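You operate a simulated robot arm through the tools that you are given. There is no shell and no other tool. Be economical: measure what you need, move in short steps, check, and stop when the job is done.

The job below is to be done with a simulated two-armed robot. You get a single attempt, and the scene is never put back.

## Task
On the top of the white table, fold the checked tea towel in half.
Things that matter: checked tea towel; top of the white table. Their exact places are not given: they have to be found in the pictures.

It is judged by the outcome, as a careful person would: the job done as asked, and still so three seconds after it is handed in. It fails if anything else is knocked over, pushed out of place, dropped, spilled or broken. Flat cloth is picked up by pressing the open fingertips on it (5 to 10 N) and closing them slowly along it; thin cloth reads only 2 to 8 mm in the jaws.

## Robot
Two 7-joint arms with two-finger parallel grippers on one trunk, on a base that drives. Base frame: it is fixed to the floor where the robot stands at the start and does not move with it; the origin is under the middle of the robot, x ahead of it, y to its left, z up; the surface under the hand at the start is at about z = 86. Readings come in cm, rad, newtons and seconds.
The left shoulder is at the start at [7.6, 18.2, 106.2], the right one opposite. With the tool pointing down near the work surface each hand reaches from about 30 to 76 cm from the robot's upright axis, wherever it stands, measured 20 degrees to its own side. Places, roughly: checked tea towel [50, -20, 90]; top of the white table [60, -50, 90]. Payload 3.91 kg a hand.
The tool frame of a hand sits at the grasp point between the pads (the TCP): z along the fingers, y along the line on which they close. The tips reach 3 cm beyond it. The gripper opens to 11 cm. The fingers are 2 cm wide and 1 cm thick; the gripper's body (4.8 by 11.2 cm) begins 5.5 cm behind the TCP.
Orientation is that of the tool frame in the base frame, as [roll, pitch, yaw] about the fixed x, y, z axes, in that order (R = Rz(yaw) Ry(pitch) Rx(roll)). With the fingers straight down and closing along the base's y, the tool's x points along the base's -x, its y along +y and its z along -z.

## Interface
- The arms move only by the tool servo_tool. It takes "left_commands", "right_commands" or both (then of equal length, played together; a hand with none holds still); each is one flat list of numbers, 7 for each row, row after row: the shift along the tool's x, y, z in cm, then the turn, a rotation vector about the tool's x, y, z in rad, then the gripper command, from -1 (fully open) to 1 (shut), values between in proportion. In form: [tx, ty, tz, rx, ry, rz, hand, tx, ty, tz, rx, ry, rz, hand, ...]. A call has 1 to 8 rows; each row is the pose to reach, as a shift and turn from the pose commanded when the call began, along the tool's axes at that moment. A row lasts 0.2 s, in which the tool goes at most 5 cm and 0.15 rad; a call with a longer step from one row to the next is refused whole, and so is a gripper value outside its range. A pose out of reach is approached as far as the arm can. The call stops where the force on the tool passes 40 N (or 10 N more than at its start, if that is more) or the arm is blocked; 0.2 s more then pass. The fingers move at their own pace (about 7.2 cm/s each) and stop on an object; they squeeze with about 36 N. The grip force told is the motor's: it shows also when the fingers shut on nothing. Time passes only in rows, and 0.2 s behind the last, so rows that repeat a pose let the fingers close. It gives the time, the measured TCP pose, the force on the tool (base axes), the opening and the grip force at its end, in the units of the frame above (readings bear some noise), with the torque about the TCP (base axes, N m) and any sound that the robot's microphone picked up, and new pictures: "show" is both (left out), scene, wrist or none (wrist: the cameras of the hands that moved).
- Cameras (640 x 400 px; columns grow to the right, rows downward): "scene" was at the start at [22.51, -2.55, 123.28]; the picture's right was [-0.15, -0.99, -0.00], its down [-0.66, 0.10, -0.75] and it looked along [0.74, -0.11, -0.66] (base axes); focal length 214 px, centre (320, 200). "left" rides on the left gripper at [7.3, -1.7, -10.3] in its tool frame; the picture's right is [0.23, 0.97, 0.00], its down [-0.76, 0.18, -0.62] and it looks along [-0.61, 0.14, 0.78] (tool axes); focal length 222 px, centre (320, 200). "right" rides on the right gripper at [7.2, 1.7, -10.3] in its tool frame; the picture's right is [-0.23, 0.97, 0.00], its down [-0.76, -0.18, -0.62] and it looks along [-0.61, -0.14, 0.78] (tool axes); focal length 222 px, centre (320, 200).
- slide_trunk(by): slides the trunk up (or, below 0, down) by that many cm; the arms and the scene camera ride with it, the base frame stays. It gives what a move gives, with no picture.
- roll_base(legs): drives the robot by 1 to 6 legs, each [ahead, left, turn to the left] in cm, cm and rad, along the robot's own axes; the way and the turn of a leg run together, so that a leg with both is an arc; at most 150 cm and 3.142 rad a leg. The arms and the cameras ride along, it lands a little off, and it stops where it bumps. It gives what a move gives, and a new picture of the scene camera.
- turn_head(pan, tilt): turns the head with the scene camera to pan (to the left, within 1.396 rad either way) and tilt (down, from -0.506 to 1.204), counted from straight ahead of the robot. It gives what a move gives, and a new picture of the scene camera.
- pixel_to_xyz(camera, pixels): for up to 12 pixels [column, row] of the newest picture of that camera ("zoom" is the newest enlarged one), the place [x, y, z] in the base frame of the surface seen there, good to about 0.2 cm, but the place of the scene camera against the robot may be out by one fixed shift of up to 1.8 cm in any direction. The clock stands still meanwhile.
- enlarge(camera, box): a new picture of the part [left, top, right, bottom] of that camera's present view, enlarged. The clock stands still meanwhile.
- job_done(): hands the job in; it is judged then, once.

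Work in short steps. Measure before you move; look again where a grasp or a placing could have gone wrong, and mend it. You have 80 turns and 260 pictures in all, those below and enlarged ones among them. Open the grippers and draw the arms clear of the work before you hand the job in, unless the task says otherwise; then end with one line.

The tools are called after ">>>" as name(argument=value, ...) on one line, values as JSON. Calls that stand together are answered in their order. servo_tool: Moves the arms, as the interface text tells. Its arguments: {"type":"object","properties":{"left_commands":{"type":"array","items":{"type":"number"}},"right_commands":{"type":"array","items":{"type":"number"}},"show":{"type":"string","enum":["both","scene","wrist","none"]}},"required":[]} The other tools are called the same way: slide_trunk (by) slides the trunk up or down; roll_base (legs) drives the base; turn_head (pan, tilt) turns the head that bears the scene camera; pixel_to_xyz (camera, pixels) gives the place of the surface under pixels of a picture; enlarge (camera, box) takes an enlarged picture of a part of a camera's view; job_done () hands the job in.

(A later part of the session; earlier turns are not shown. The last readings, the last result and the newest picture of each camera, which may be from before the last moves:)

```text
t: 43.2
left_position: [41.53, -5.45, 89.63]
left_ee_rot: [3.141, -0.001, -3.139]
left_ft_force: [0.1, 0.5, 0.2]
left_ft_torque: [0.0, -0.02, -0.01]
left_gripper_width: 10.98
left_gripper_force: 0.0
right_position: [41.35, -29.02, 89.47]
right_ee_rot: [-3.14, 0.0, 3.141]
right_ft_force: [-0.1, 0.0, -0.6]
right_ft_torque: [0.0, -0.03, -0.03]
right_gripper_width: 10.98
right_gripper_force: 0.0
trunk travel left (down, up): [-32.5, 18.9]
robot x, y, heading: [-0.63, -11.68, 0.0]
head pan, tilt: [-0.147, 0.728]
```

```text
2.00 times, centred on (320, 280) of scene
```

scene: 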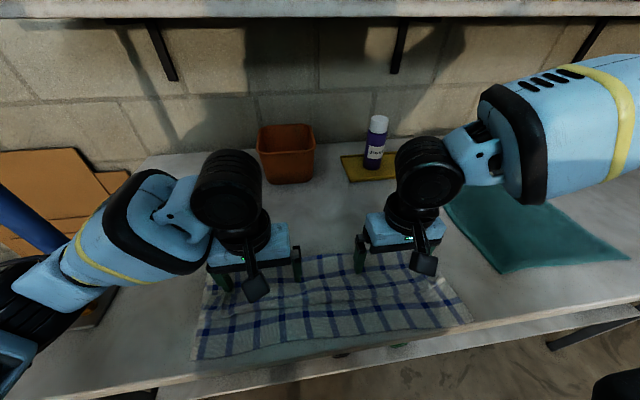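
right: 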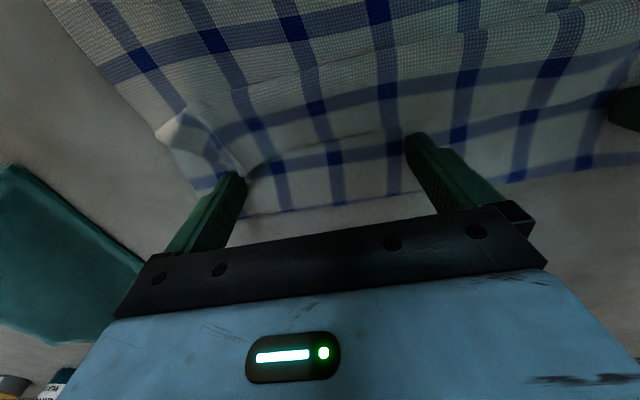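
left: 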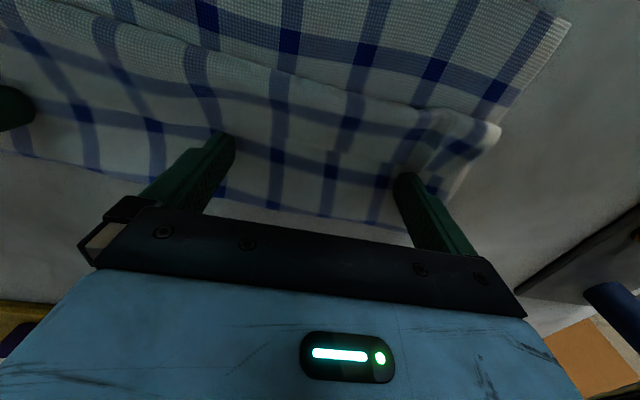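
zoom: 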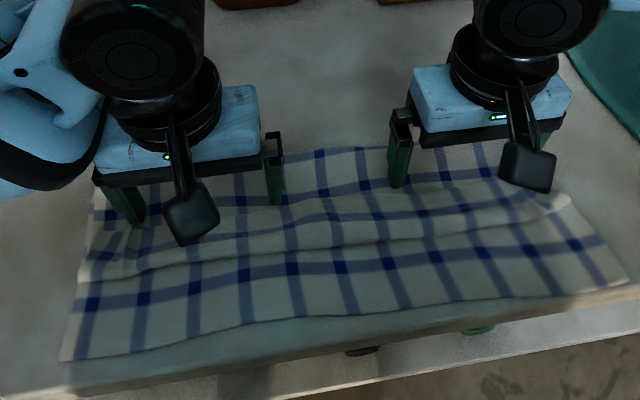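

The whole stack slid ~4 cm toward me instead (table friction is low). I also realise that the hem flips over with the fingers tilting the other way (pointing away from the robot). I raise the hands and look.

>>> servo_tool(left_commands=[0, 0, -3, 0, 0, 0, -1, -1, 2, -6, 0, 0, 0, -0.5, -2, 4, -6, 0, 0, 0, 0.2, -2, 6, -6, 0, 0, 0, 0.3], right_commands=[0, 0, -3, 0, 0, 0, -1, -1, -1.5, -6, 0, 0, 0, -0.5, -2, -3, -6, 0, 0, 0, 0.2, -2, -4.5, -6, 0, 0, 0, 0.3])

>>> enlarge(camera="right", box=[130, 0, 530, 200])

>>> enlarge(camera="left", box=[80, 0, 480, 200])

```text
t: 44.2
left_position: [43.4, 0.55, 95.54]
left_ee_rot: [-3.141, 0.002, -3.14]
left_ft_force: [0.3, 0.0, 0.6]
left_ft_torque: [-0.03, -0.02, 0.0]
left_gripper_width: 3.84
left_gripper_force: 0.1
right_position: [43.43, -33.48, 95.5]
right_ee_rot: [-3.14, 0.0, 3.14]
right_ft_force: [-0.4, -1.2, -0.2]
right_ft_torque: [0.0, 0.0, 0.03]
right_gripper_width: 3.84
right_gripper_force: 0.0
trunk travel left (down, up): [-32.5, 18.9]
robot x, y, heading: [-1.17, -11.36, 0.001]
head pan, tilt: [-0.147, 0.728]
```

scene: 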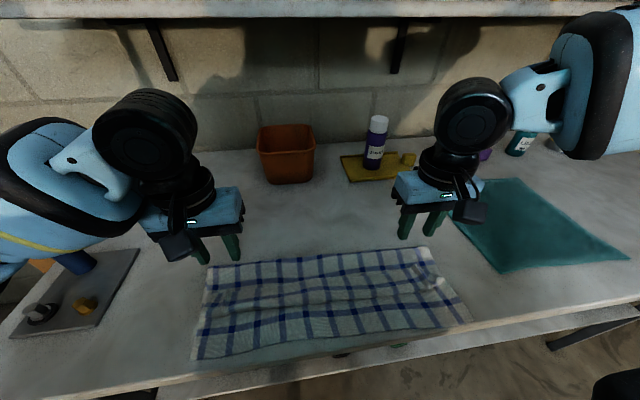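
right: 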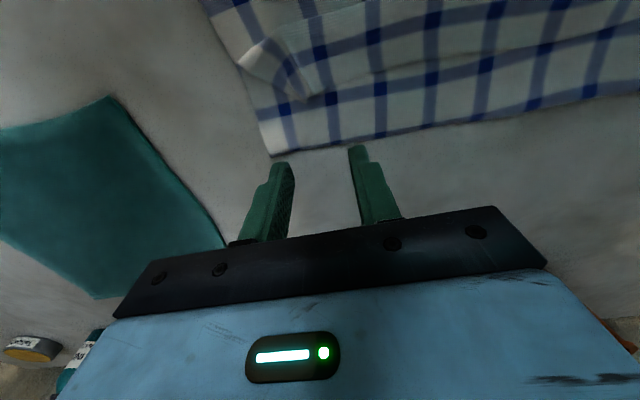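
left: 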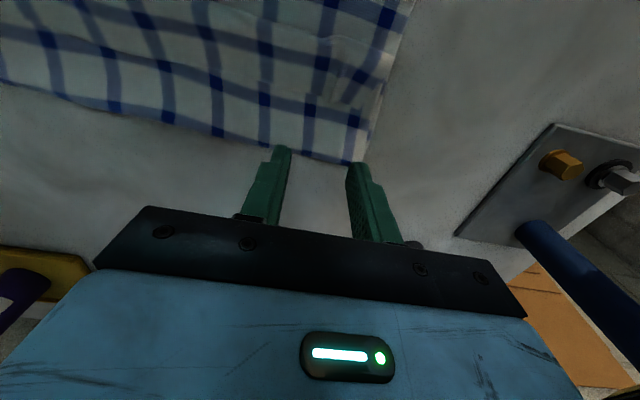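

```text
1.60 times, centred on (330, 100) of right
```

zoom: 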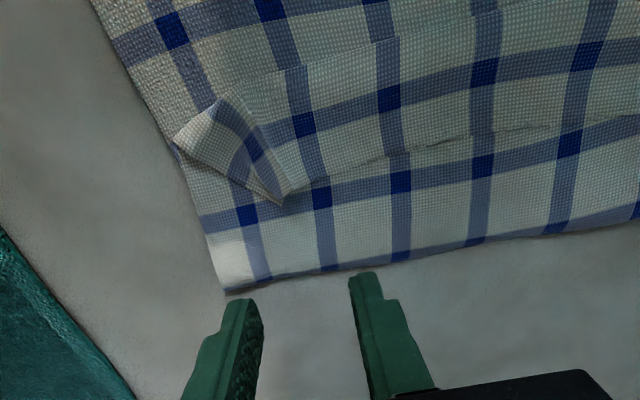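

```text
1.60 times, centred on (280, 100) of left
```

zoom: 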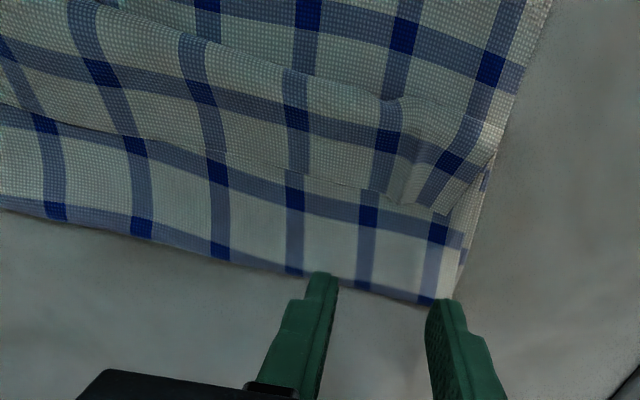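

>>> pixel_to_xyz(camera="zoom", pixels=[[445, 210], [380, 192], [200, 148], [20, 108], [435, 297], [200, 255], [490, 155], [395, 105], [210, 45]])

>>> pixel_to_xyz(camera="right", pixels=[[304, 98], [370, 76], [440, 60], [273, 152], [400, 132], [242, 65], [265, 40], [320, 15]])

>>> pixel_to_xyz(camera="scene", pixels=[[196, 357], [330, 335], [468, 319], [330, 343]])

```text
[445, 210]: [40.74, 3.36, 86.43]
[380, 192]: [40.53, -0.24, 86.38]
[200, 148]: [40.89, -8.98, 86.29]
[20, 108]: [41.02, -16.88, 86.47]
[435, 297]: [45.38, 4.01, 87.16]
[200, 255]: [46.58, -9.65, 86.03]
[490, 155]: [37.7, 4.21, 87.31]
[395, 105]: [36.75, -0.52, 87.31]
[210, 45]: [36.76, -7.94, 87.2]
```

```text
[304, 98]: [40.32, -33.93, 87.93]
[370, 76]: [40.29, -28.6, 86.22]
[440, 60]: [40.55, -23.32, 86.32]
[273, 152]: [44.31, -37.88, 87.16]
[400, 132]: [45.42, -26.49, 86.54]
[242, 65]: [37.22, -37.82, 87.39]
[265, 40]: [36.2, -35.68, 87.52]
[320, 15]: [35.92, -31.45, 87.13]
```

```text
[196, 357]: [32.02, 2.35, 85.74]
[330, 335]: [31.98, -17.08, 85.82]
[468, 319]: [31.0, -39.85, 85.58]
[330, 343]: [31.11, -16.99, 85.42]
```

State: near edge ≈31.3, fold ≈45.8, lip 36.5, hem 40.6 — only a 4 cm flap to flip toward me. I back the base 15 cm to give the hands room for tilting the right way.

>>> roll_base(legs=[[-15, 0, 0]])

>>> servo_tool(left_commands=[-3.5, 0, 0, 0, 0, 0, 0.36, -7, 0.2, 0.5, 0, 0, 0, 0.36, -11.2, 0.4, 3, 0, 0, 0, 0.36, -11.2, 0.4, 5, 0, 0, 0, 0.36, -11.2, 0.4, 5, 0, 0, 0, 0.36], right_commands=[-3.5, 0.5, 0, 0, 0, 0, 0.36, -7, 1, 0.5, 0, 0, 0, 0.36, -11, 1.9, 3, 0, 0, 0, 0.36, -11, 1.9, 5, 0, 0, 0, 0.36, -11, 1.9, 5, 0, 0, 0, 0.36], show="both")

```text
t: 45.5
left_position: [28.5, 0.4, 95.53]
left_ee_rot: [-3.141, 0.0, -3.138]
left_ft_force: [-0.2, 0.8, 0.8]
left_ft_torque: [-0.02, -0.02, -0.02]
left_gripper_width: 3.83
left_gripper_force: 0.1
right_position: [28.48, -33.53, 95.52]
right_ee_rot: [3.14, 0.001, 3.139]
right_ft_force: [-0.6, -0.1, 0.2]
right_ft_torque: [0.0, -0.01, -0.01]
right_gripper_width: 3.83
right_gripper_force: 0.1
trunk travel left (down, up): [-32.5, 18.9]
robot x, y, heading: [-16.25, -11.36, -0.006]
head pan, tilt: [-0.147, 0.728]
```

scene: 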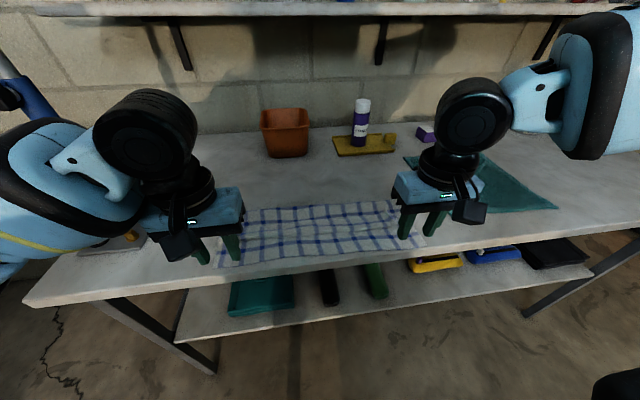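

```text
t: 46.7
left_position: [39.75, 0.96, 90.43]
left_ee_rot: [3.141, -0.001, -3.141]
left_ft_force: [0.0, 0.8, 0.3]
left_ft_torque: [0.0, 0.0, 0.01]
left_gripper_width: 3.55
left_gripper_force: 0.1
right_position: [39.74, -31.65, 90.4]
right_ee_rot: [-3.142, 0.0, 3.141]
right_ft_force: [0.5, -0.2, -0.3]
right_ft_torque: [-0.02, 0.02, -0.02]
right_gripper_width: 3.52
right_gripper_force: 0.1
trunk travel left (down, up): [-32.5, 18.9]
robot x, y, heading: [-15.95, -11.18, -0.001]
head pan, tilt: [-0.147, 0.728]
```

scene: 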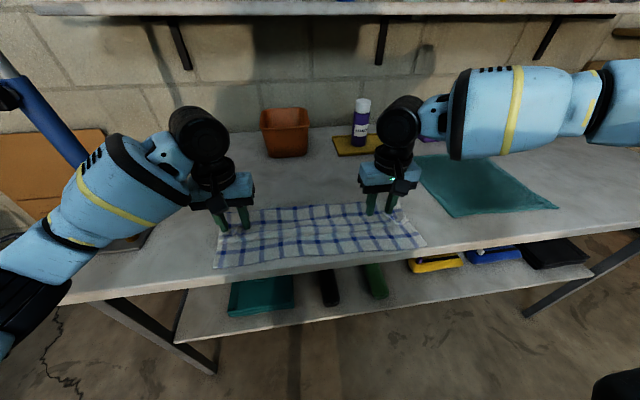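
right: 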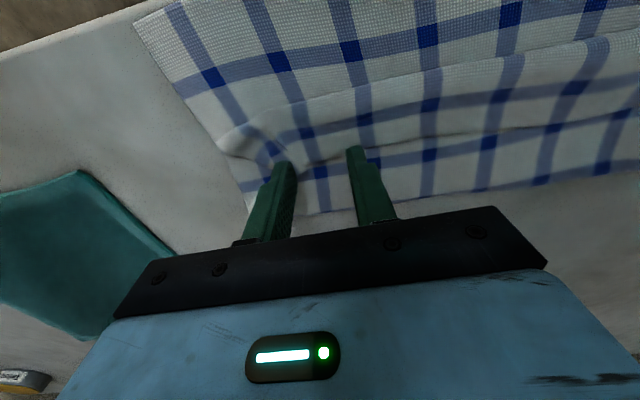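
left: 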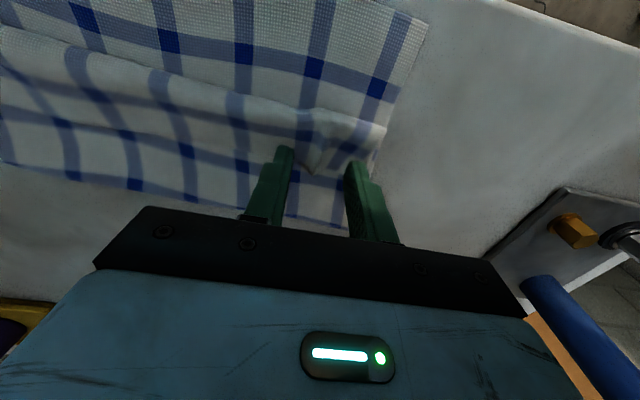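

The tips hover at the hem line; I shift 0.7 cm toward me so they sit fully on the flap, and lower to press.

>>> servo_tool(left_commands=[0.6, 0, 0.5, 0, 0, 0, 0.36, 0.7, 0, 0.9, 0, 0, 0, 0.36, 0.7, 0, 1.2, 0, 0, 0, 0.36, 0.7, 0, 1.2, 0, 0, 0, 0.36], right_commands=[0.6, 0, 0.5, 0, 0, 0, 0.36, 0.7, 0, 0.9, 0, 0, 0, 0.36, 0.7, 0, 1.2, 0, 0, 0, 0.36, 0.7, 0, 1.2, 0, 0, 0, 0.36], show="wrist")

```text
t: 47.7
left_position: [39.14, 0.87, 89.45]
left_ee_rot: [3.141, 0.0, -3.139]
left_ft_force: [0.3, 0.1, 2.6]
left_ft_torque: [0.03, -0.01, 0.01]
left_gripper_width: 3.53
left_gripper_force: 0.0
right_position: [38.95, -31.72, 89.4]
right_ee_rot: [3.141, 0.002, 3.14]
right_ft_force: [-0.3, -0.3, 3.6]
right_ft_torque: [-0.09, -0.01, -0.02]
right_gripper_width: 3.55
right_gripper_force: 0.7
trunk travel left (down, up): [-32.5, 18.9]
robot x, y, heading: [-15.62, -11.53, -0.006]
head pan, tilt: [-0.147, 0.728]
```

right: 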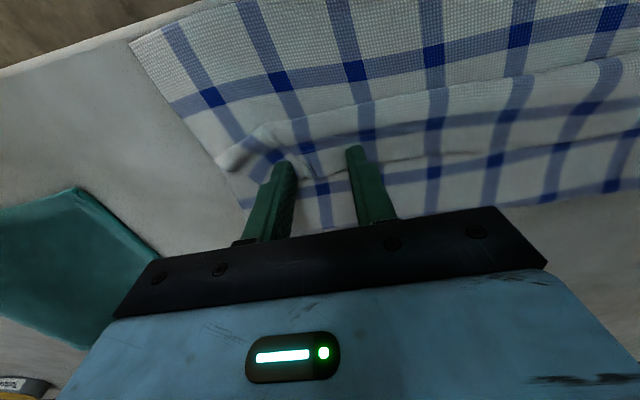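
left: 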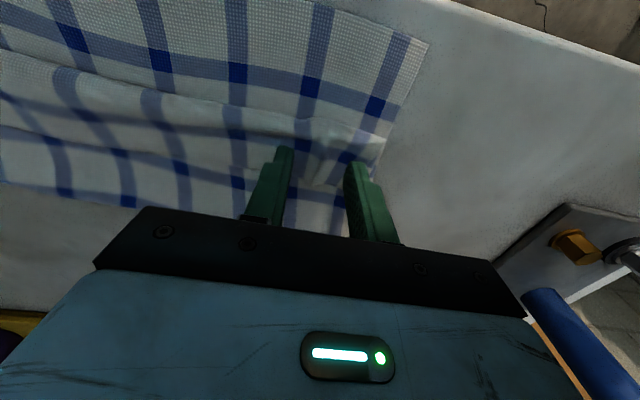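

Light press of 3 N; I add 0.1 cm and close slowly.

>>> servo_tool(left_commands=[0, 0, 0.1, 0, 0, 0, 0.4, 0, 0, 0.1, 0, 0, 0, 0.5, 0, 0, 0.1, 0, 0, 0, 0.6, 0, 0, 0.1, 0, 0, 0, 0.7, 0, 0, 0.1, 0, 0, 0, 0.8, 0, 0, 0.1, 0, 0, 0, 0.9, 0, 0, 0.1, 0, 0, 0, 1, 0, 0, 0.05, 0, 0, 0, 1], right_commands=[0, 0, 0.1, 0, 0, 0, 0.4, 0, 0, 0.1, 0, 0, 0, 0.5, 0, 0, 0.1, 0, 0, 0, 0.6, 0, 0, 0.1, 0, 0, 0, 0.7, 0, 0, 0.1, 0, 0, 0, 0.8, 0, 0, 0.1, 0, 0, 0, 0.9, 0, 0, 0.1, 0, 0, 0, 1, 0, 0, 0.05, 0, 0, 0, 1], show="none")

>>> servo_tool(left_commands=[0, 0, -0.7, 0, 0, 0, 1, 0, 0, -1.4, 0, 0, 0, 1, 0, 0, -2, 0, 0, 0, 1], right_commands=[0, 0, -0.7, 0, 0, 0, 1, 0, 0, -1.4, 0, 0, 0, 1, 0, 0, -2, 0, 0, 0, 1], show="both")

```text
t: 49.5
left_position: [38.89, 0.86, 89.55]
left_ee_rot: [3.14, 0.001, -3.14]
left_ft_force: [-0.5, 0.1, 13.7]
left_ft_torque: [0.08, 0.04, 0.06]
left_gripper_width: 0.51
left_gripper_force: 36.5
right_position: [38.73, -31.54, 89.48]
right_ee_rot: [3.141, 0.0, 3.14]
right_ft_force: [0.5, -0.4, 11.6]
right_ft_torque: [0.0, -0.02, 0.0]
right_gripper_width: 0.02
right_gripper_force: 35.9
trunk travel left (down, up): [-32.5, 18.9]
robot x, y, heading: [-16.0, -11.37, -0.001]
head pan, tilt: [-0.147, 0.728]
```

```text
t: 50.3
left_position: [39.05, 0.84, 91.27]
left_ee_rot: [3.141, -0.001, -3.139]
left_ft_force: [0.0, 0.2, 0.0]
left_ft_torque: [0.0, 0.02, -0.04]
left_gripper_width: 0.39
left_gripper_force: 36.1
right_position: [38.88, -31.77, 91.18]
right_ee_rot: [-3.139, -0.003, 3.141]
right_ft_force: [-0.8, -0.1, -0.6]
right_ft_torque: [0.01, -0.01, 0.02]
right_gripper_width: 0.0
right_gripper_force: 35.8
trunk travel left (down, up): [-32.5, 18.9]
robot x, y, heading: [-16.29, -11.46, -0.0]
head pan, tilt: [-0.147, 0.728]
```

scene: 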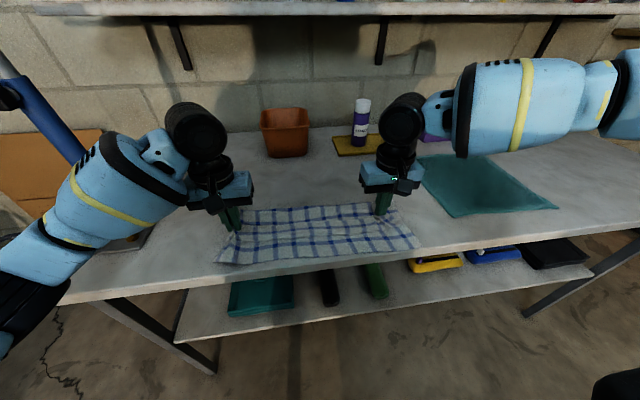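
right: 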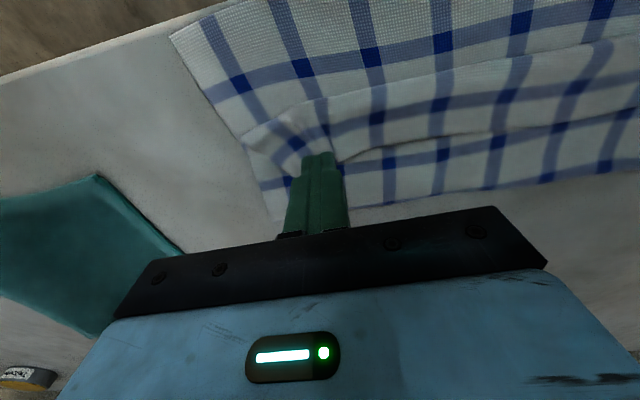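
left: 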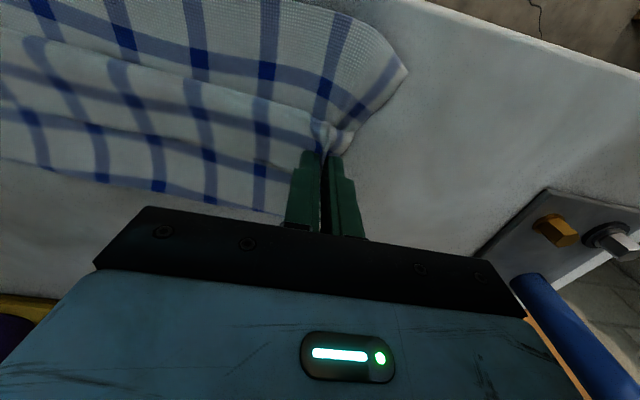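

The right pinch missed and the left took several layers (4 mm). I lower and release the left, then lift both to look again.

>>> servo_tool(left_commands=[0, 0, 0.8, 0, 0, 0, 1, 0, 0, 1.4, 0, 0, 0, 1, 0, 0, 1.4, 0, 0, 0, 0.3, 0, 0, 1.4, 0, 0, 0, 0.1, 0, 0, -2, 0, 0, 0, 0.1, 0, 0, -6, 0, 0, 0, 0.1, -1, -4, -6, 0, 0, 0, 0.1], right_commands=[0, 0, -1, 0, 0, 0, 1, 0, 0, -2, 0, 0, 0, 1, 0, 0, -3, 0, 0, 0, 0.5, 0, 0, -4, 0, 0, 0, 0.1, 0, 0, -5, 0, 0, 0, 0.1, 0, 0, -6, 0, 0, 0, 0.1, -1, 3.5, -6, 0, 0, 0, 0.1])

>>> enlarge(camera="left", box=[0, 0, 480, 250])

>>> enlarge(camera="right", box=[130, 0, 610, 250])

```text
t: 51.9
left_position: [40.22, -3.25, 97.2]
left_ee_rot: [3.14, -0.004, -3.139]
left_ft_force: [-0.2, 0.1, -0.1]
left_ft_torque: [0.07, 0.03, -0.01]
left_gripper_width: 4.95
left_gripper_force: 0.1
right_position: [40.23, -29.15, 97.17]
right_ee_rot: [-3.14, -0.002, 3.137]
right_ft_force: [0.2, -0.7, -0.5]
right_ft_torque: [0.04, 0.0, -0.02]
right_gripper_width: 4.96
right_gripper_force: 0.1
right hand out of reach, approached as far as the arm can: row 7
trunk travel left (down, up): [-32.5, 18.9]
robot x, y, heading: [-15.89, -11.51, 0.003]
head pan, tilt: [-0.147, 0.728]
```

scene: 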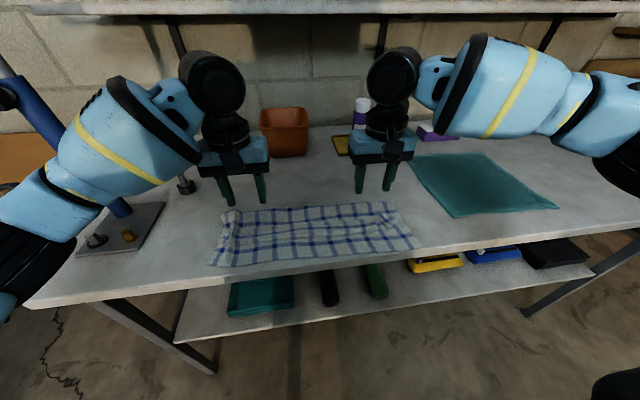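
right: 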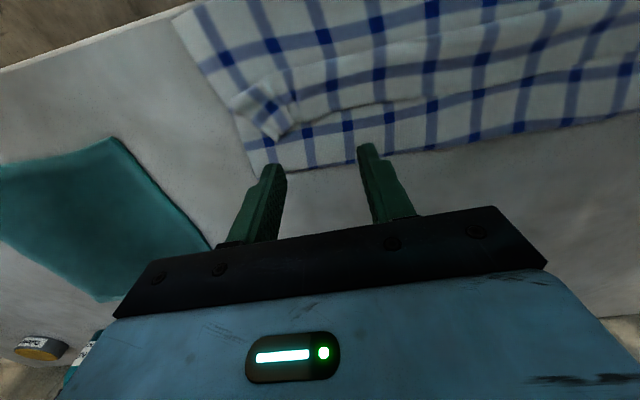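
left: 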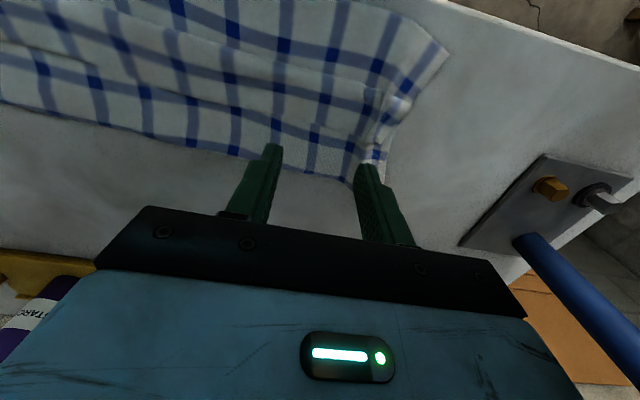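

```text
1.33 times, centred on (240, 125) of left
```

zoom: 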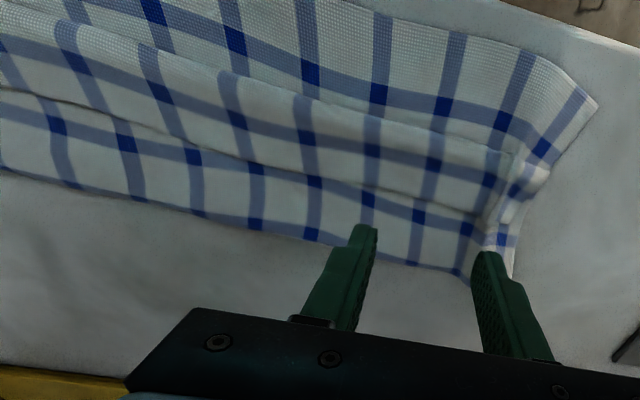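

```text
1.33 times, centred on (370, 125) of right
```

zoom: 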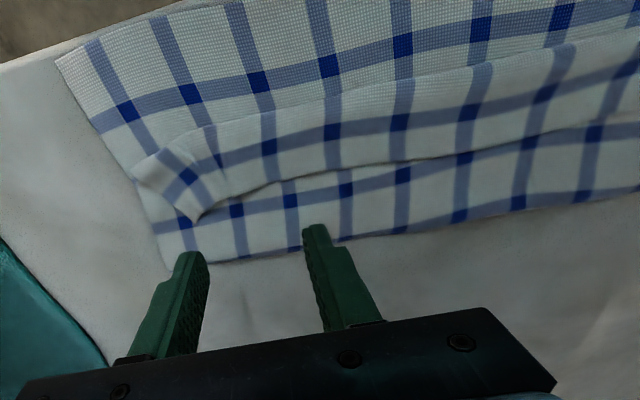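

The flap is neat away from the corners, so I'll pinch it at y≈−7 and y≈−26 with a light press. I measure the hem line.

>>> pixel_to_xyz(camera="zoom", pixels=[[205, 213], [280, 182], [400, 160], [500, 142], [400, 75], [280, 95], [400, 130]])

>>> pixel_to_xyz(camera="left", pixels=[[350, 137], [300, 122], [240, 106], [160, 84], [100, 62], [240, 70], [160, 40]])

```text
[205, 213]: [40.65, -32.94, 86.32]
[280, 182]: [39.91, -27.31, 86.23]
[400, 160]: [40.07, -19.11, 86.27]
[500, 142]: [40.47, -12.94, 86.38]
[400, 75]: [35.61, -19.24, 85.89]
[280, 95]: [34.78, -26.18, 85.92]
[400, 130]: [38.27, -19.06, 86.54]
```

```text
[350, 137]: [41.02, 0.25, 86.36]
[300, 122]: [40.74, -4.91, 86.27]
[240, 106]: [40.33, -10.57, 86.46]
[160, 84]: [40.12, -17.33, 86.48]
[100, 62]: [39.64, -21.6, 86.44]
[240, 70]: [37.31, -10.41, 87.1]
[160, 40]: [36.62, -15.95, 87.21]
```

>>> servo_tool(left_commands=[0.5, -0.6, 3, 0, 0, 0, 0.45, 0.9, -1.2, 6, 0, 0, 0, 0.45, 0.9, -1.2, 7.3, 0, 0, 0, 0.45, 0.9, -1.2, 7.6, 0, 0, 0, 0.45], right_commands=[0.7, 0, 3, 0, 0, 0, 0.45, 1.4, 0, 6, 0, 0, 0, 0.45, 1.4, 0, 7.3, 0, 0, 0, 0.45, 1.4, 0, 7.6, 0, 0, 0, 0.45], show="wrist")

```text
t: 52.9
left_position: [39.16, -4.36, 89.71]
left_ee_rot: [-3.141, 0.0, -3.139]
left_ft_force: [-0.2, 0.4, -0.7]
left_ft_torque: [0.04, 0.03, -0.05]
left_gripper_width: 3.04
left_gripper_force: 0.1
right_position: [38.63, -28.88, 89.83]
right_ee_rot: [-3.141, 0.003, 3.14]
right_ft_force: [0.4, 1.2, 3.7]
right_ft_torque: [-0.01, 0.01, -0.01]
right_gripper_width: 2.99
right_gripper_force: 0.1
trunk travel left (down, up): [-32.5, 18.9]
robot x, y, heading: [-15.58, -11.23, -0.001]
head pan, tilt: [-0.147, 0.728]
```

right: 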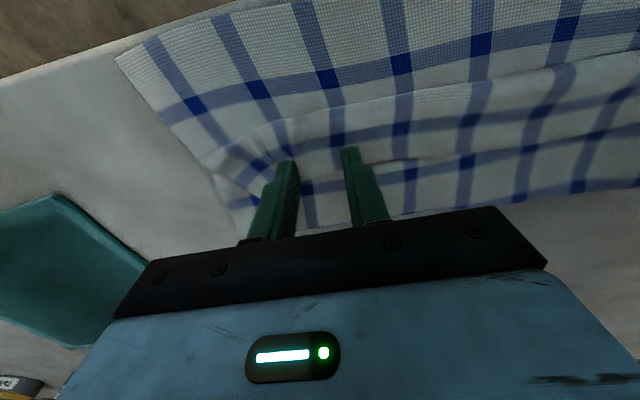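
left: 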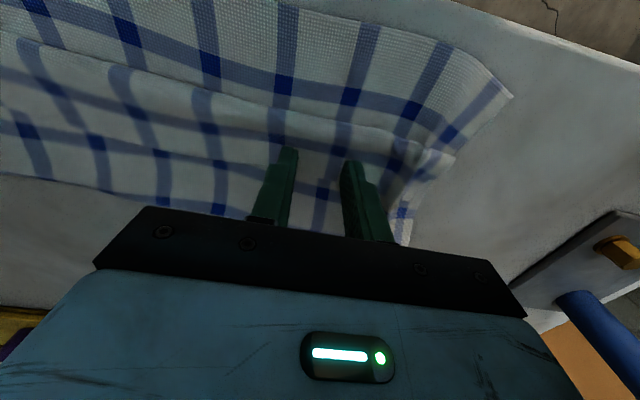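

>>> servo_tool(left_commands=[0, 0, 0.2, 0, 0, 0, 0.45, 0, 0, 0.35, 0, 0, 0, 0.45, 0, 0, 0.35, 0, 0, 0, 0.45], right_commands=[0, 0, 0.05, 0, 0, 0, 0.45, 0, 0, 0.1, 0, 0, 0, 0.45, 0, 0, 0.1, 0, 0, 0, 0.45], show="none")

```text
t: 53.7
left_position: [39.05, -4.4, 89.38]
left_ee_rot: [3.141, 0.0, -3.139]
left_ft_force: [-0.5, 0.8, 0.8]
left_ft_torque: [0.01, 0.0, 0.01]
left_gripper_width: 3.01
left_gripper_force: 0.1
right_position: [38.56, -28.91, 89.55]
right_ee_rot: [3.141, 0.0, 3.139]
right_ft_force: [-0.1, 0.2, 0.1]
right_ft_torque: [-0.02, -0.03, 0.0]
right_gripper_width: 3.01
right_gripper_force: 0.0
trunk travel left (down, up): [-32.5, 18.9]
robot x, y, heading: [-15.84, -11.59, -0.001]
head pan, tilt: [-0.147, 0.728]
```

Barely touching yet; I lower a little more (left 0.1, right 0.25) to reach about 5 N.

>>> servo_tool(left_commands=[0, 0, 0.1, 0, 0, 0, 0.45, 0, 0, 0.13, 0, 0, 0, 0.45, 0, 0, 0.13, 0, 0, 0, 0.45], right_commands=[0, 0, 0.15, 0, 0, 0, 0.45, 0, 0, 0.25, 0, 0, 0, 0.45, 0, 0, 0.25, 0, 0, 0, 0.45], show="none")

```text
t: 54.5
left_position: [39.09, -4.39, 89.21]
left_ee_rot: [-3.141, 0.001, -3.14]
left_ft_force: [0.6, -1.2, 5.6]
left_ft_torque: [0.05, -0.05, -0.01]
left_gripper_width: 3.03
left_gripper_force: 0.0
right_position: [38.59, -28.81, 89.48]
right_ee_rot: [-3.141, -0.001, 3.14]
right_ft_force: [-0.3, 0.1, 1.2]
right_ft_torque: [-0.04, -0.01, -0.01]
right_gripper_width: 3.03
right_gripper_force: 0.1
trunk travel left (down, up): [-32.5, 18.9]
robot x, y, heading: [-15.9, -11.35, -0.004]
head pan, tilt: [-0.147, 0.728]
```

Left at 5.6 N; right needs 0.12 more. I add that and close slowly.

>>> servo_tool(left_commands=[0, 0, 0, 0, 0, 0, 0.5, 0, 0, 0, 0, 0, 0, 0.58, 0, 0, 0, 0, 0, 0, 0.66, 0, 0, 0, 0, 0, 0, 0.74, 0, 0, 0, 0, 0, 0, 0.82, 0, 0, 0, 0, 0, 0, 0.9, 0, 0, 0, 0, 0, 0, 1, 0, 0, -0.1, 0, 0, 0, 1], right_commands=[0, 0, 0.12, 0, 0, 0, 0.45, 0, 0, 0.12, 0, 0, 0, 0.55, 0, 0, 0.12, 0, 0, 0, 0.66, 0, 0, 0.12, 0, 0, 0, 0.74, 0, 0, 0.12, 0, 0, 0, 0.82, 0, 0, 0.12, 0, 0, 0, 0.9, 0, 0, 0.12, 0, 0, 0, 1, 0, 0, 0.05, 0, 0, 0, 1], show="wrist")

```text
t: 56.3
left_position: [38.99, -4.37, 89.33]
left_ee_rot: [-3.141, 0.0, -3.139]
left_ft_force: [-0.6, -0.6, 4.9]
left_ft_torque: [-0.03, 0.03, 0.02]
left_gripper_width: 0.43
left_gripper_force: 35.7
right_position: [38.58, -29.09, 89.38]
right_ee_rot: [3.141, 0.0, 3.14]
right_ft_force: [0.0, -1.3, 6.0]
right_ft_torque: [-0.09, -0.04, -0.02]
right_gripper_width: 0.02
right_gripper_force: 35.8
trunk travel left (down, up): [-32.5, 18.9]
robot x, y, heading: [-15.63, -12.01, -0.002]
head pan, tilt: [-0.147, 0.728]
```

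right: 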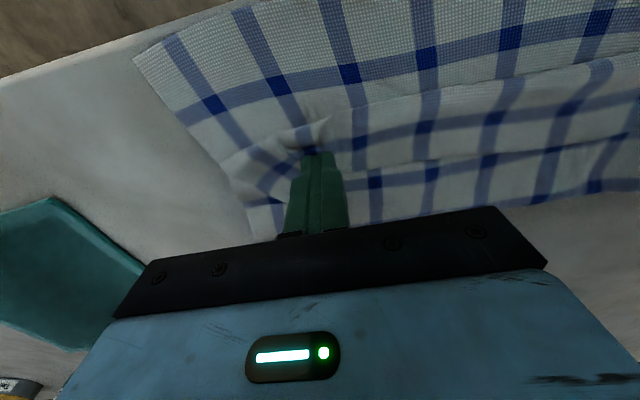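
left: 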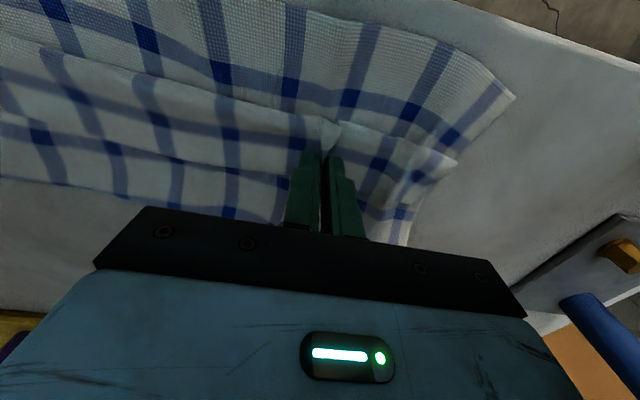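

Left holds about two layers, right nothing. I'll use this to unfold and refold with the correct tilt. Right hand: reopen and press harder (≈10 N) before closing.

>>> servo_tool(right_commands=[0, 0, -0.8, 0, 0, 0, 1, 0.3, 0.6, -0.8, 0, 0, 0, 0.4, 0.3, 0.6, -0.8, 0, 0, 0, 0.4, 0.3, 0.6, -0.1, 0, 0, 0, 0.4, 0.3, 0.6, 0.12, 0, 0, 0, 0.4, 0.3, 0.6, 0.2, 0, 0, 0, 0.4, 0.3, 0.6, 0.2, 0, 0, 0, 0.4], show="none")

```text
t: 57.9
left_position: [39.14, -4.32, 89.25]
left_ee_rot: [3.141, 0.001, -3.14]
left_ft_force: [0.9, -0.4, 2.8]
left_ft_torque: [0.01, -0.01, 0.05]
left_gripper_width: 0.43
left_gripper_force: 36.1
right_position: [38.34, -28.38, 89.31]
right_ee_rot: [3.141, 0.004, 3.139]
right_ft_force: [-0.6, -0.3, 13.3]
right_ft_torque: [-0.25, -0.01, -0.02]
right_gripper_width: 3.28
right_gripper_force: 0.1
trunk travel left (down, up): [-32.5, 18.9]
robot x, y, heading: [-16.15, -11.43, 0.004]
head pan, tilt: [-0.147, 0.728]
```

>>> servo_tool(right_commands=[0, 0, -0.03, 0, 0, 0, 0.48, 0, 0, -0.03, 0, 0, 0, 0.56, 0, 0, -0.03, 0, 0, 0, 0.64, 0, 0, -0.03, 0, 0, 0, 0.72, 0, 0, -0.03, 0, 0, 0, 0.8, 0, 0, -0.03, 0, 0, 0, 0.88, 0, 0, -0.03, 0, 0, 0, 1, 0, 0, -0.03, 0, 0, 0, 1], show="wrist")

```text
t: 59.7
left_position: [38.92, -4.5, 89.36]
left_ee_rot: [-3.14, 0.003, -3.141]
left_ft_force: [0.9, -4.2, 3.0]
left_ft_torque: [-0.12, 0.02, 0.02]
left_gripper_width: 0.44
left_gripper_force: 36.4
right_position: [38.29, -28.29, 89.28]
right_ee_rot: [-3.141, 0.002, 3.139]
right_ft_force: [0.0, 1.2, 20.8]
right_ft_torque: [-0.06, -0.06, 0.04]
right_gripper_width: 0.4
right_gripper_force: 35.8
trunk travel left (down, up): [-32.5, 18.9]
robot x, y, heading: [-16.11, -11.86, -0.003]
head pan, tilt: [-0.147, 0.728]
```

right: 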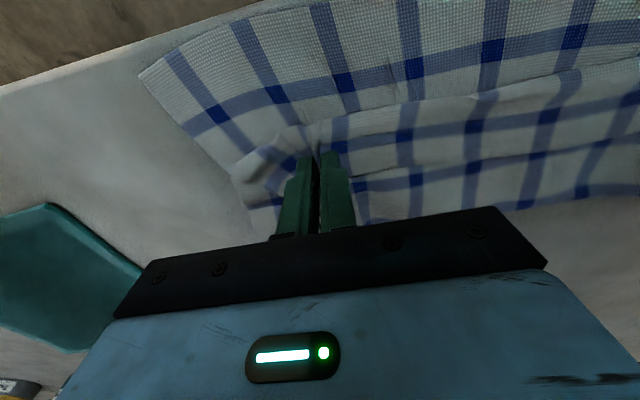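

Both hold two sheets now (flap + upper, 4 mm). I lift 8 cm and look to confirm the lower layer stays.

>>> servo_tool(left_commands=[0, 0, -1.5, 0, 0, 0, 1, 0, 0, -3, 0, 0, 0, 1, -0.5, 0, -5, 0, 0, 0, 1, -1, 0, -7, 0, 0, 0, 1, -1.5, 0, -8, 0, 0, 0, 1], right_commands=[0, 0, -1.5, 0, 0, 0, 1, 0, 0, -3, 0, 0, 0, 1, -0.5, 0, -5, 0, 0, 0, 1, -1, 0, -7, 0, 0, 0, 1, -1.5, 0, -8, 0, 0, 0, 1])

>>> enlarge(camera="scene", box=[180, 160, 460, 300])

```text
t: 60.9
left_position: [40.7, -4.6, 97.36]
left_ee_rot: [-3.139, -0.001, 3.139]
left_ft_force: [-0.2, -13.5, 0.3]
left_ft_torque: [-0.46, 0.05, 0.09]
left_gripper_width: 0.51
left_gripper_force: 36.1
right_position: [39.94, -29.02, 97.26]
right_ee_rot: [3.138, 0.001, -3.139]
right_ft_force: [-0.7, 14.8, -0.9]
right_ft_torque: [0.48, 0.02, 0.07]
right_gripper_width: 0.31
right_gripper_force: 36.1
right hand out of reach, approached as far as the arm can: row 5
trunk travel left (down, up): [-32.5, 18.9]
robot x, y, heading: [-15.87, -11.67, -0.001]
head pan, tilt: [-0.147, 0.728]
```

scene: 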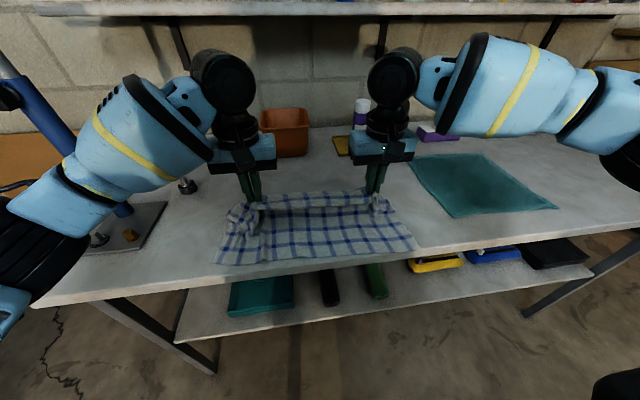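
right: 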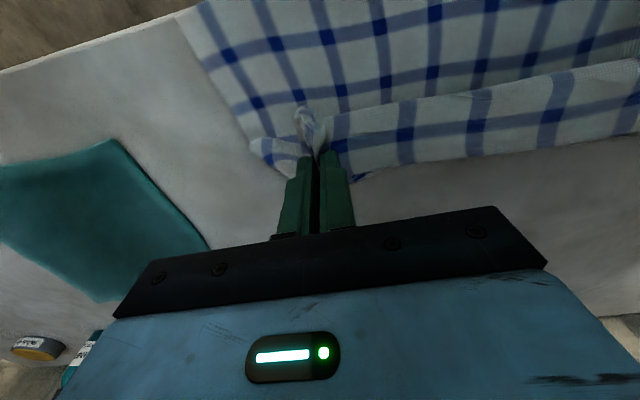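
left: 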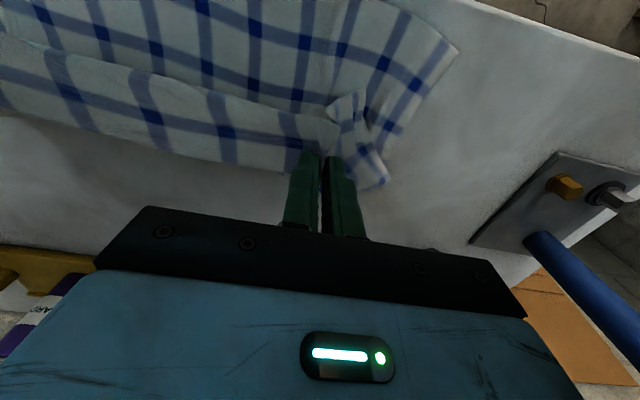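

```text
2.29 times, centred on (320, 230) of scene
```

zoom: 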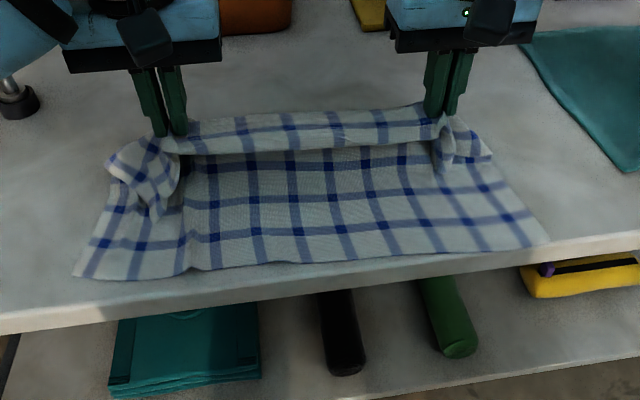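

The lower layer stays put; sideways tension is 14 N, so I relax the hands inward 1 cm each, then roll ahead 15 cm, carrying the edge outward to unfold.

>>> servo_tool(left_commands=[0, -0.5, 0, 0, 0, 0, 1, 0, -1, -1, 0, 0, 0, 1], right_commands=[0, 0, 0, 0, 0, 0, 1, 0, 0, -1, 0, 0, 0, 1], show="none")

>>> roll_base(legs=[[16, 0, 0]])

```text
t: 61.5
left_position: [40.69, -5.08, 98.41]
left_ee_rot: [3.139, -0.001, -3.139]
left_ft_force: [0.1, -6.1, -0.2]
left_ft_torque: [-0.17, 0.01, 0.03]
left_gripper_width: 0.43
left_gripper_force: 35.3
right_position: [40.01, -29.24, 98.06]
right_ee_rot: [-3.139, 0.0, 3.137]
right_ft_force: [0.2, 5.2, -0.4]
right_ft_torque: [0.19, 0.01, 0.01]
right_gripper_width: 0.32
right_gripper_force: 36.0
trunk travel left (down, up): [-32.5, 18.9]
robot x, y, heading: [-16.1, -11.84, -0.007]
head pan, tilt: [-0.147, 0.728]
```

```text
t: 63.0
left_position: [56.53, -5.3, 98.22]
left_ee_rot: [-3.14, 0.0, -3.14]
left_ft_force: [0.5, -4.3, 0.4]
left_ft_torque: [-0.18, 0.03, 0.03]
left_gripper_width: 0.34
left_gripper_force: 36.2
right_position: [55.86, -29.13, 98.09]
right_ee_rot: [3.141, 0.001, 3.14]
right_ft_force: [0.8, 4.6, -1.0]
right_ft_torque: [0.12, 0.01, 0.01]
right_gripper_width: 0.32
right_gripper_force: 36.3
trunk travel left (down, up): [-32.5, 18.9]
robot x, y, heading: [0.22, -11.3, -0.0]
head pan, tilt: [-0.147, 0.728]
```

scene: 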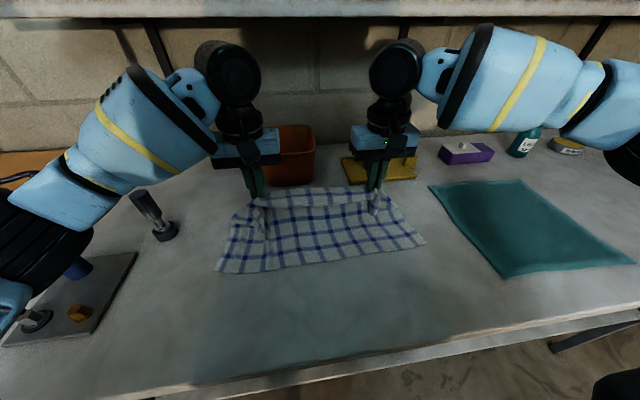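

The towel slid along (near edge now ≈44). I lower the hands while moving a bit further out, so it lies down, then release and look.

>>> servo_tool(left_commands=[-1.5, 0, 1.5, 0, 0, 0, 1, -3, 0, 3.5, 0, 0, 0, 1, -4.2, 0, 5.5, 0, 0, 0, 1, -5, 0, 7.5, 0, 0, 0, 1, -5.2, 0, 8.3, 0, 0, 0, 1, -5.2, 0, 8.3, 0, 0, 0, 0, -5.2, 0, 8.3, 0, 0, 0, -0.3, -5.2, 0, 3.5, 0, 0, 0, -0.3], right_commands=[-1.5, 0, 1.5, 0, 0, 0, 1, -3, 0, 3.5, 0, 0, 0, 1, -4.2, 0, 5.5, 0, 0, 0, 1, -5, 0, 7.5, 0, 0, 0, 1, -5.2, 0, 8.3, 0, 0, 0, 1, -5.2, 0, 8.3, 0, 0, 0, 0, -5.2, 0, 8.3, 0, 0, 0, -0.3, -5.2, 0, 3.5, 0, 0, 0, -0.3])

>>> enlarge(camera="scene", box=[180, 160, 460, 300])

```text
t: 64.0
left_position: [61.24, -6.41, 90.95]
left_ee_rot: [-3.114, 0.002, 3.123]
left_ft_force: [-0.9, -21.9, 1.0]
left_ft_torque: [-0.68, 0.0, -0.03]
left_gripper_width: 0.6
left_gripper_force: 35.9
right_position: [60.65, -32.19, 91.67]
right_ee_rot: [3.117, -0.003, -3.13]
right_ft_force: [0.4, 22.8, -1.3]
right_ft_torque: [0.7, -0.02, 0.02]
right_gripper_width: 0.31
right_gripper_force: 36.1
right hand out of reach, approached as far as the arm can: row 1, 2, 3, 4, 5
trunk travel left (down, up): [-32.5, 18.9]
robot x, y, heading: [-0.1, -11.68, -0.001]
head pan, tilt: [-0.147, 0.728]
stopped in row 5 (left hand): the force on the tool passed its limit at 50 N (the readings are from after the stop); the commanded pose is now the measured one
```

scene: 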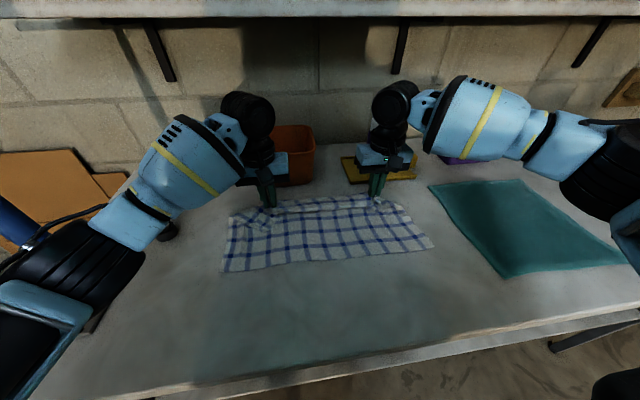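
right: 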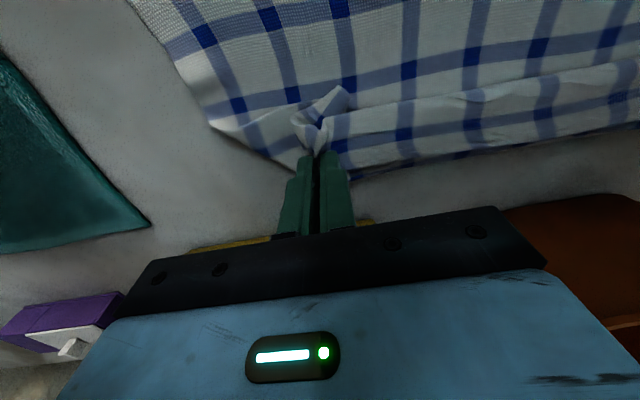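
left: 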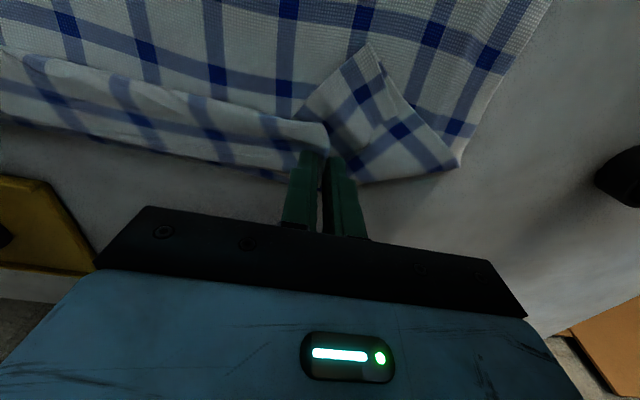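

```text
2.29 times, centred on (320, 230) of scene
```

zoom: 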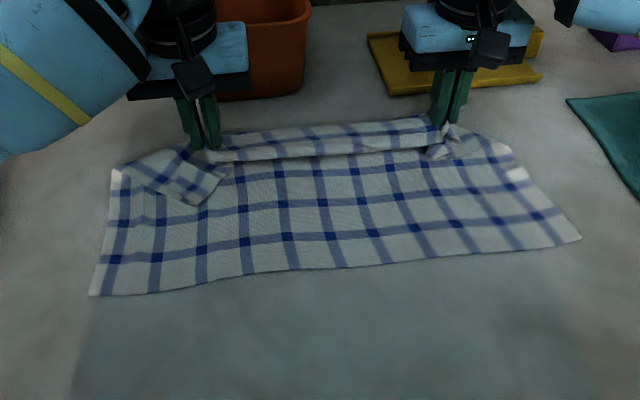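

The lower part is unfolded; sideways tension stopped the move. I relax inward, lower the last bit and release.

>>> servo_tool(left_commands=[0, -0.6, 0.5, 0, 0, 0, 1, 0, -1, 1, 0, 0, 0, 1, 0, -1, 1, 0, 0, 0, 0.4, 0, -1, 1, 0, 0, 0, 0, 0, -1, -3, 0, 0, 0, 0, 2, -1, -7, 0, 0, 0, 0, 5, 0, -9, 0, 0, 0, 0, 5, 0, -9, 0, 0, 0, 0], right_commands=[0, 0.3, 0.7, 0, 0, 0, 1, 0, 0.3, 1.5, 0, 0, 0, 1, 0, 0.3, 1.5, 0, 0, 0, 0.4, 0, 0.3, 1.5, 0, 0, 0, 0, 0, 0.3, -3, 0, 0, 0, 0, 2, 0.3, -7, 0, 0, 0, 0, 5, 0, -9, 0, 0, 0, 0, 5, 0, -9, 0, 0, 0, 0])

>>> enlarge(camera="scene", box=[180, 160, 460, 300])

```text
t: 65.8
left_position: [56.47, -5.94, 99.85]
left_ee_rot: [-3.125, 0.0, 3.128]
left_ft_force: [-0.1, 0.1, -0.4]
left_ft_torque: [0.02, 0.0, 0.03]
left_gripper_width: 5.52
left_gripper_force: 0.1
right_position: [55.66, -32.78, 100.64]
right_ee_rot: [3.127, -0.007, -3.138]
right_ft_force: [-0.8, -0.5, 0.2]
right_ft_torque: [0.0, 0.01, 0.02]
right_gripper_width: 5.52
right_gripper_force: 0.0
right hand out of reach, approached as far as the arm can: row 1, 2, 3, 5
trunk travel left (down, up): [-32.5, 18.9]
robot x, y, heading: [-0.1, -11.51, 0.004]
head pan, tilt: [-0.147, 0.728]
```

scene: 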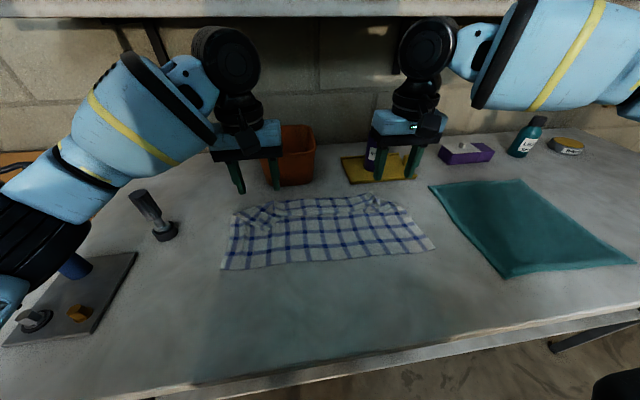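
right: 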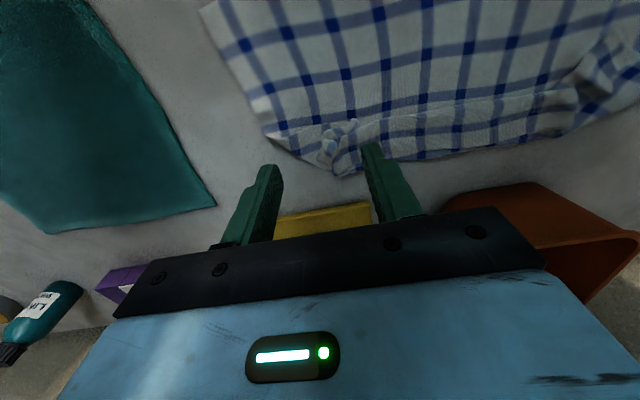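
left: 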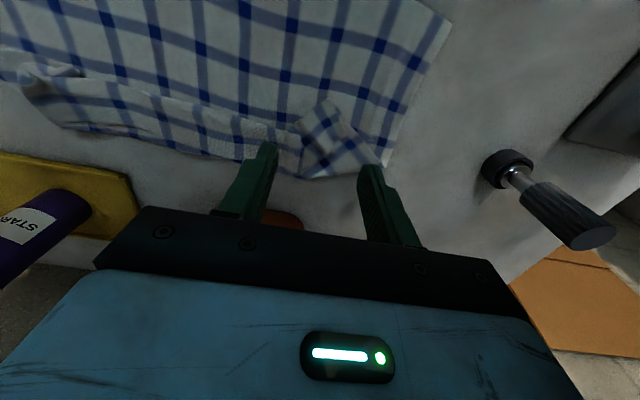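

```text
2.29 times, centred on (320, 230) of scene
```

zoom: 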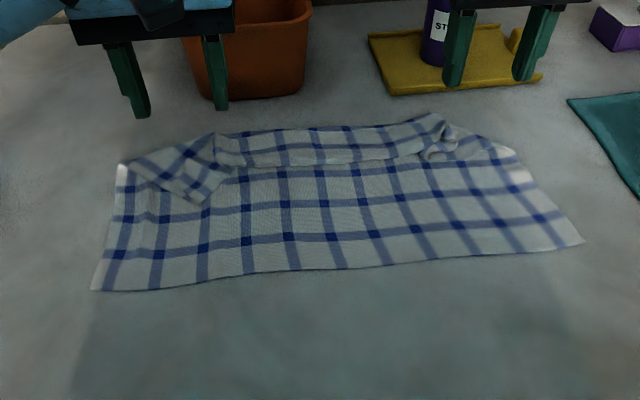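

The towel lies flat except for the hem flap at the far side. New, cleaner idea: pick up the *near* edge, hang the towel so the flap drops open, lay the hem first at x≈35 and fold the held edge back over it — there the pinch direction is right. I measure near-edge corners.

>>> pixel_to_xyz(camera="zoom", pixels=[[95, 287], [150, 285], [330, 268], [500, 250], [580, 240], [120, 165], [215, 135], [430, 115], [515, 155], [205, 200], [330, 163], [330, 128]])

>>> pixel_to_xyz(camera="right", pixels=[[202, 10], [275, 135]])

>>> pixel_to_xyz(camera="left", pixels=[[453, 22], [382, 163], [420, 5]])

```text
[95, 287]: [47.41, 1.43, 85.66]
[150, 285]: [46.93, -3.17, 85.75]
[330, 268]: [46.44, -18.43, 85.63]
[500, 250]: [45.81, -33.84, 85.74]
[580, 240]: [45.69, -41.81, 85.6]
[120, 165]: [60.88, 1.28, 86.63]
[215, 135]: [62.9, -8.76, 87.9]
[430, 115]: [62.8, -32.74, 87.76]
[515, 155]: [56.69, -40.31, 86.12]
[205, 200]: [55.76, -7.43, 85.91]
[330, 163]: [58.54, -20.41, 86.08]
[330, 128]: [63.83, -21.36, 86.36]
```

```text
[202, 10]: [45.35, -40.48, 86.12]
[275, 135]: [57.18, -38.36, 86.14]
```

```text
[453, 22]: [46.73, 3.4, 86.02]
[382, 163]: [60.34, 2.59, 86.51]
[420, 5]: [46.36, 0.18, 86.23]
```

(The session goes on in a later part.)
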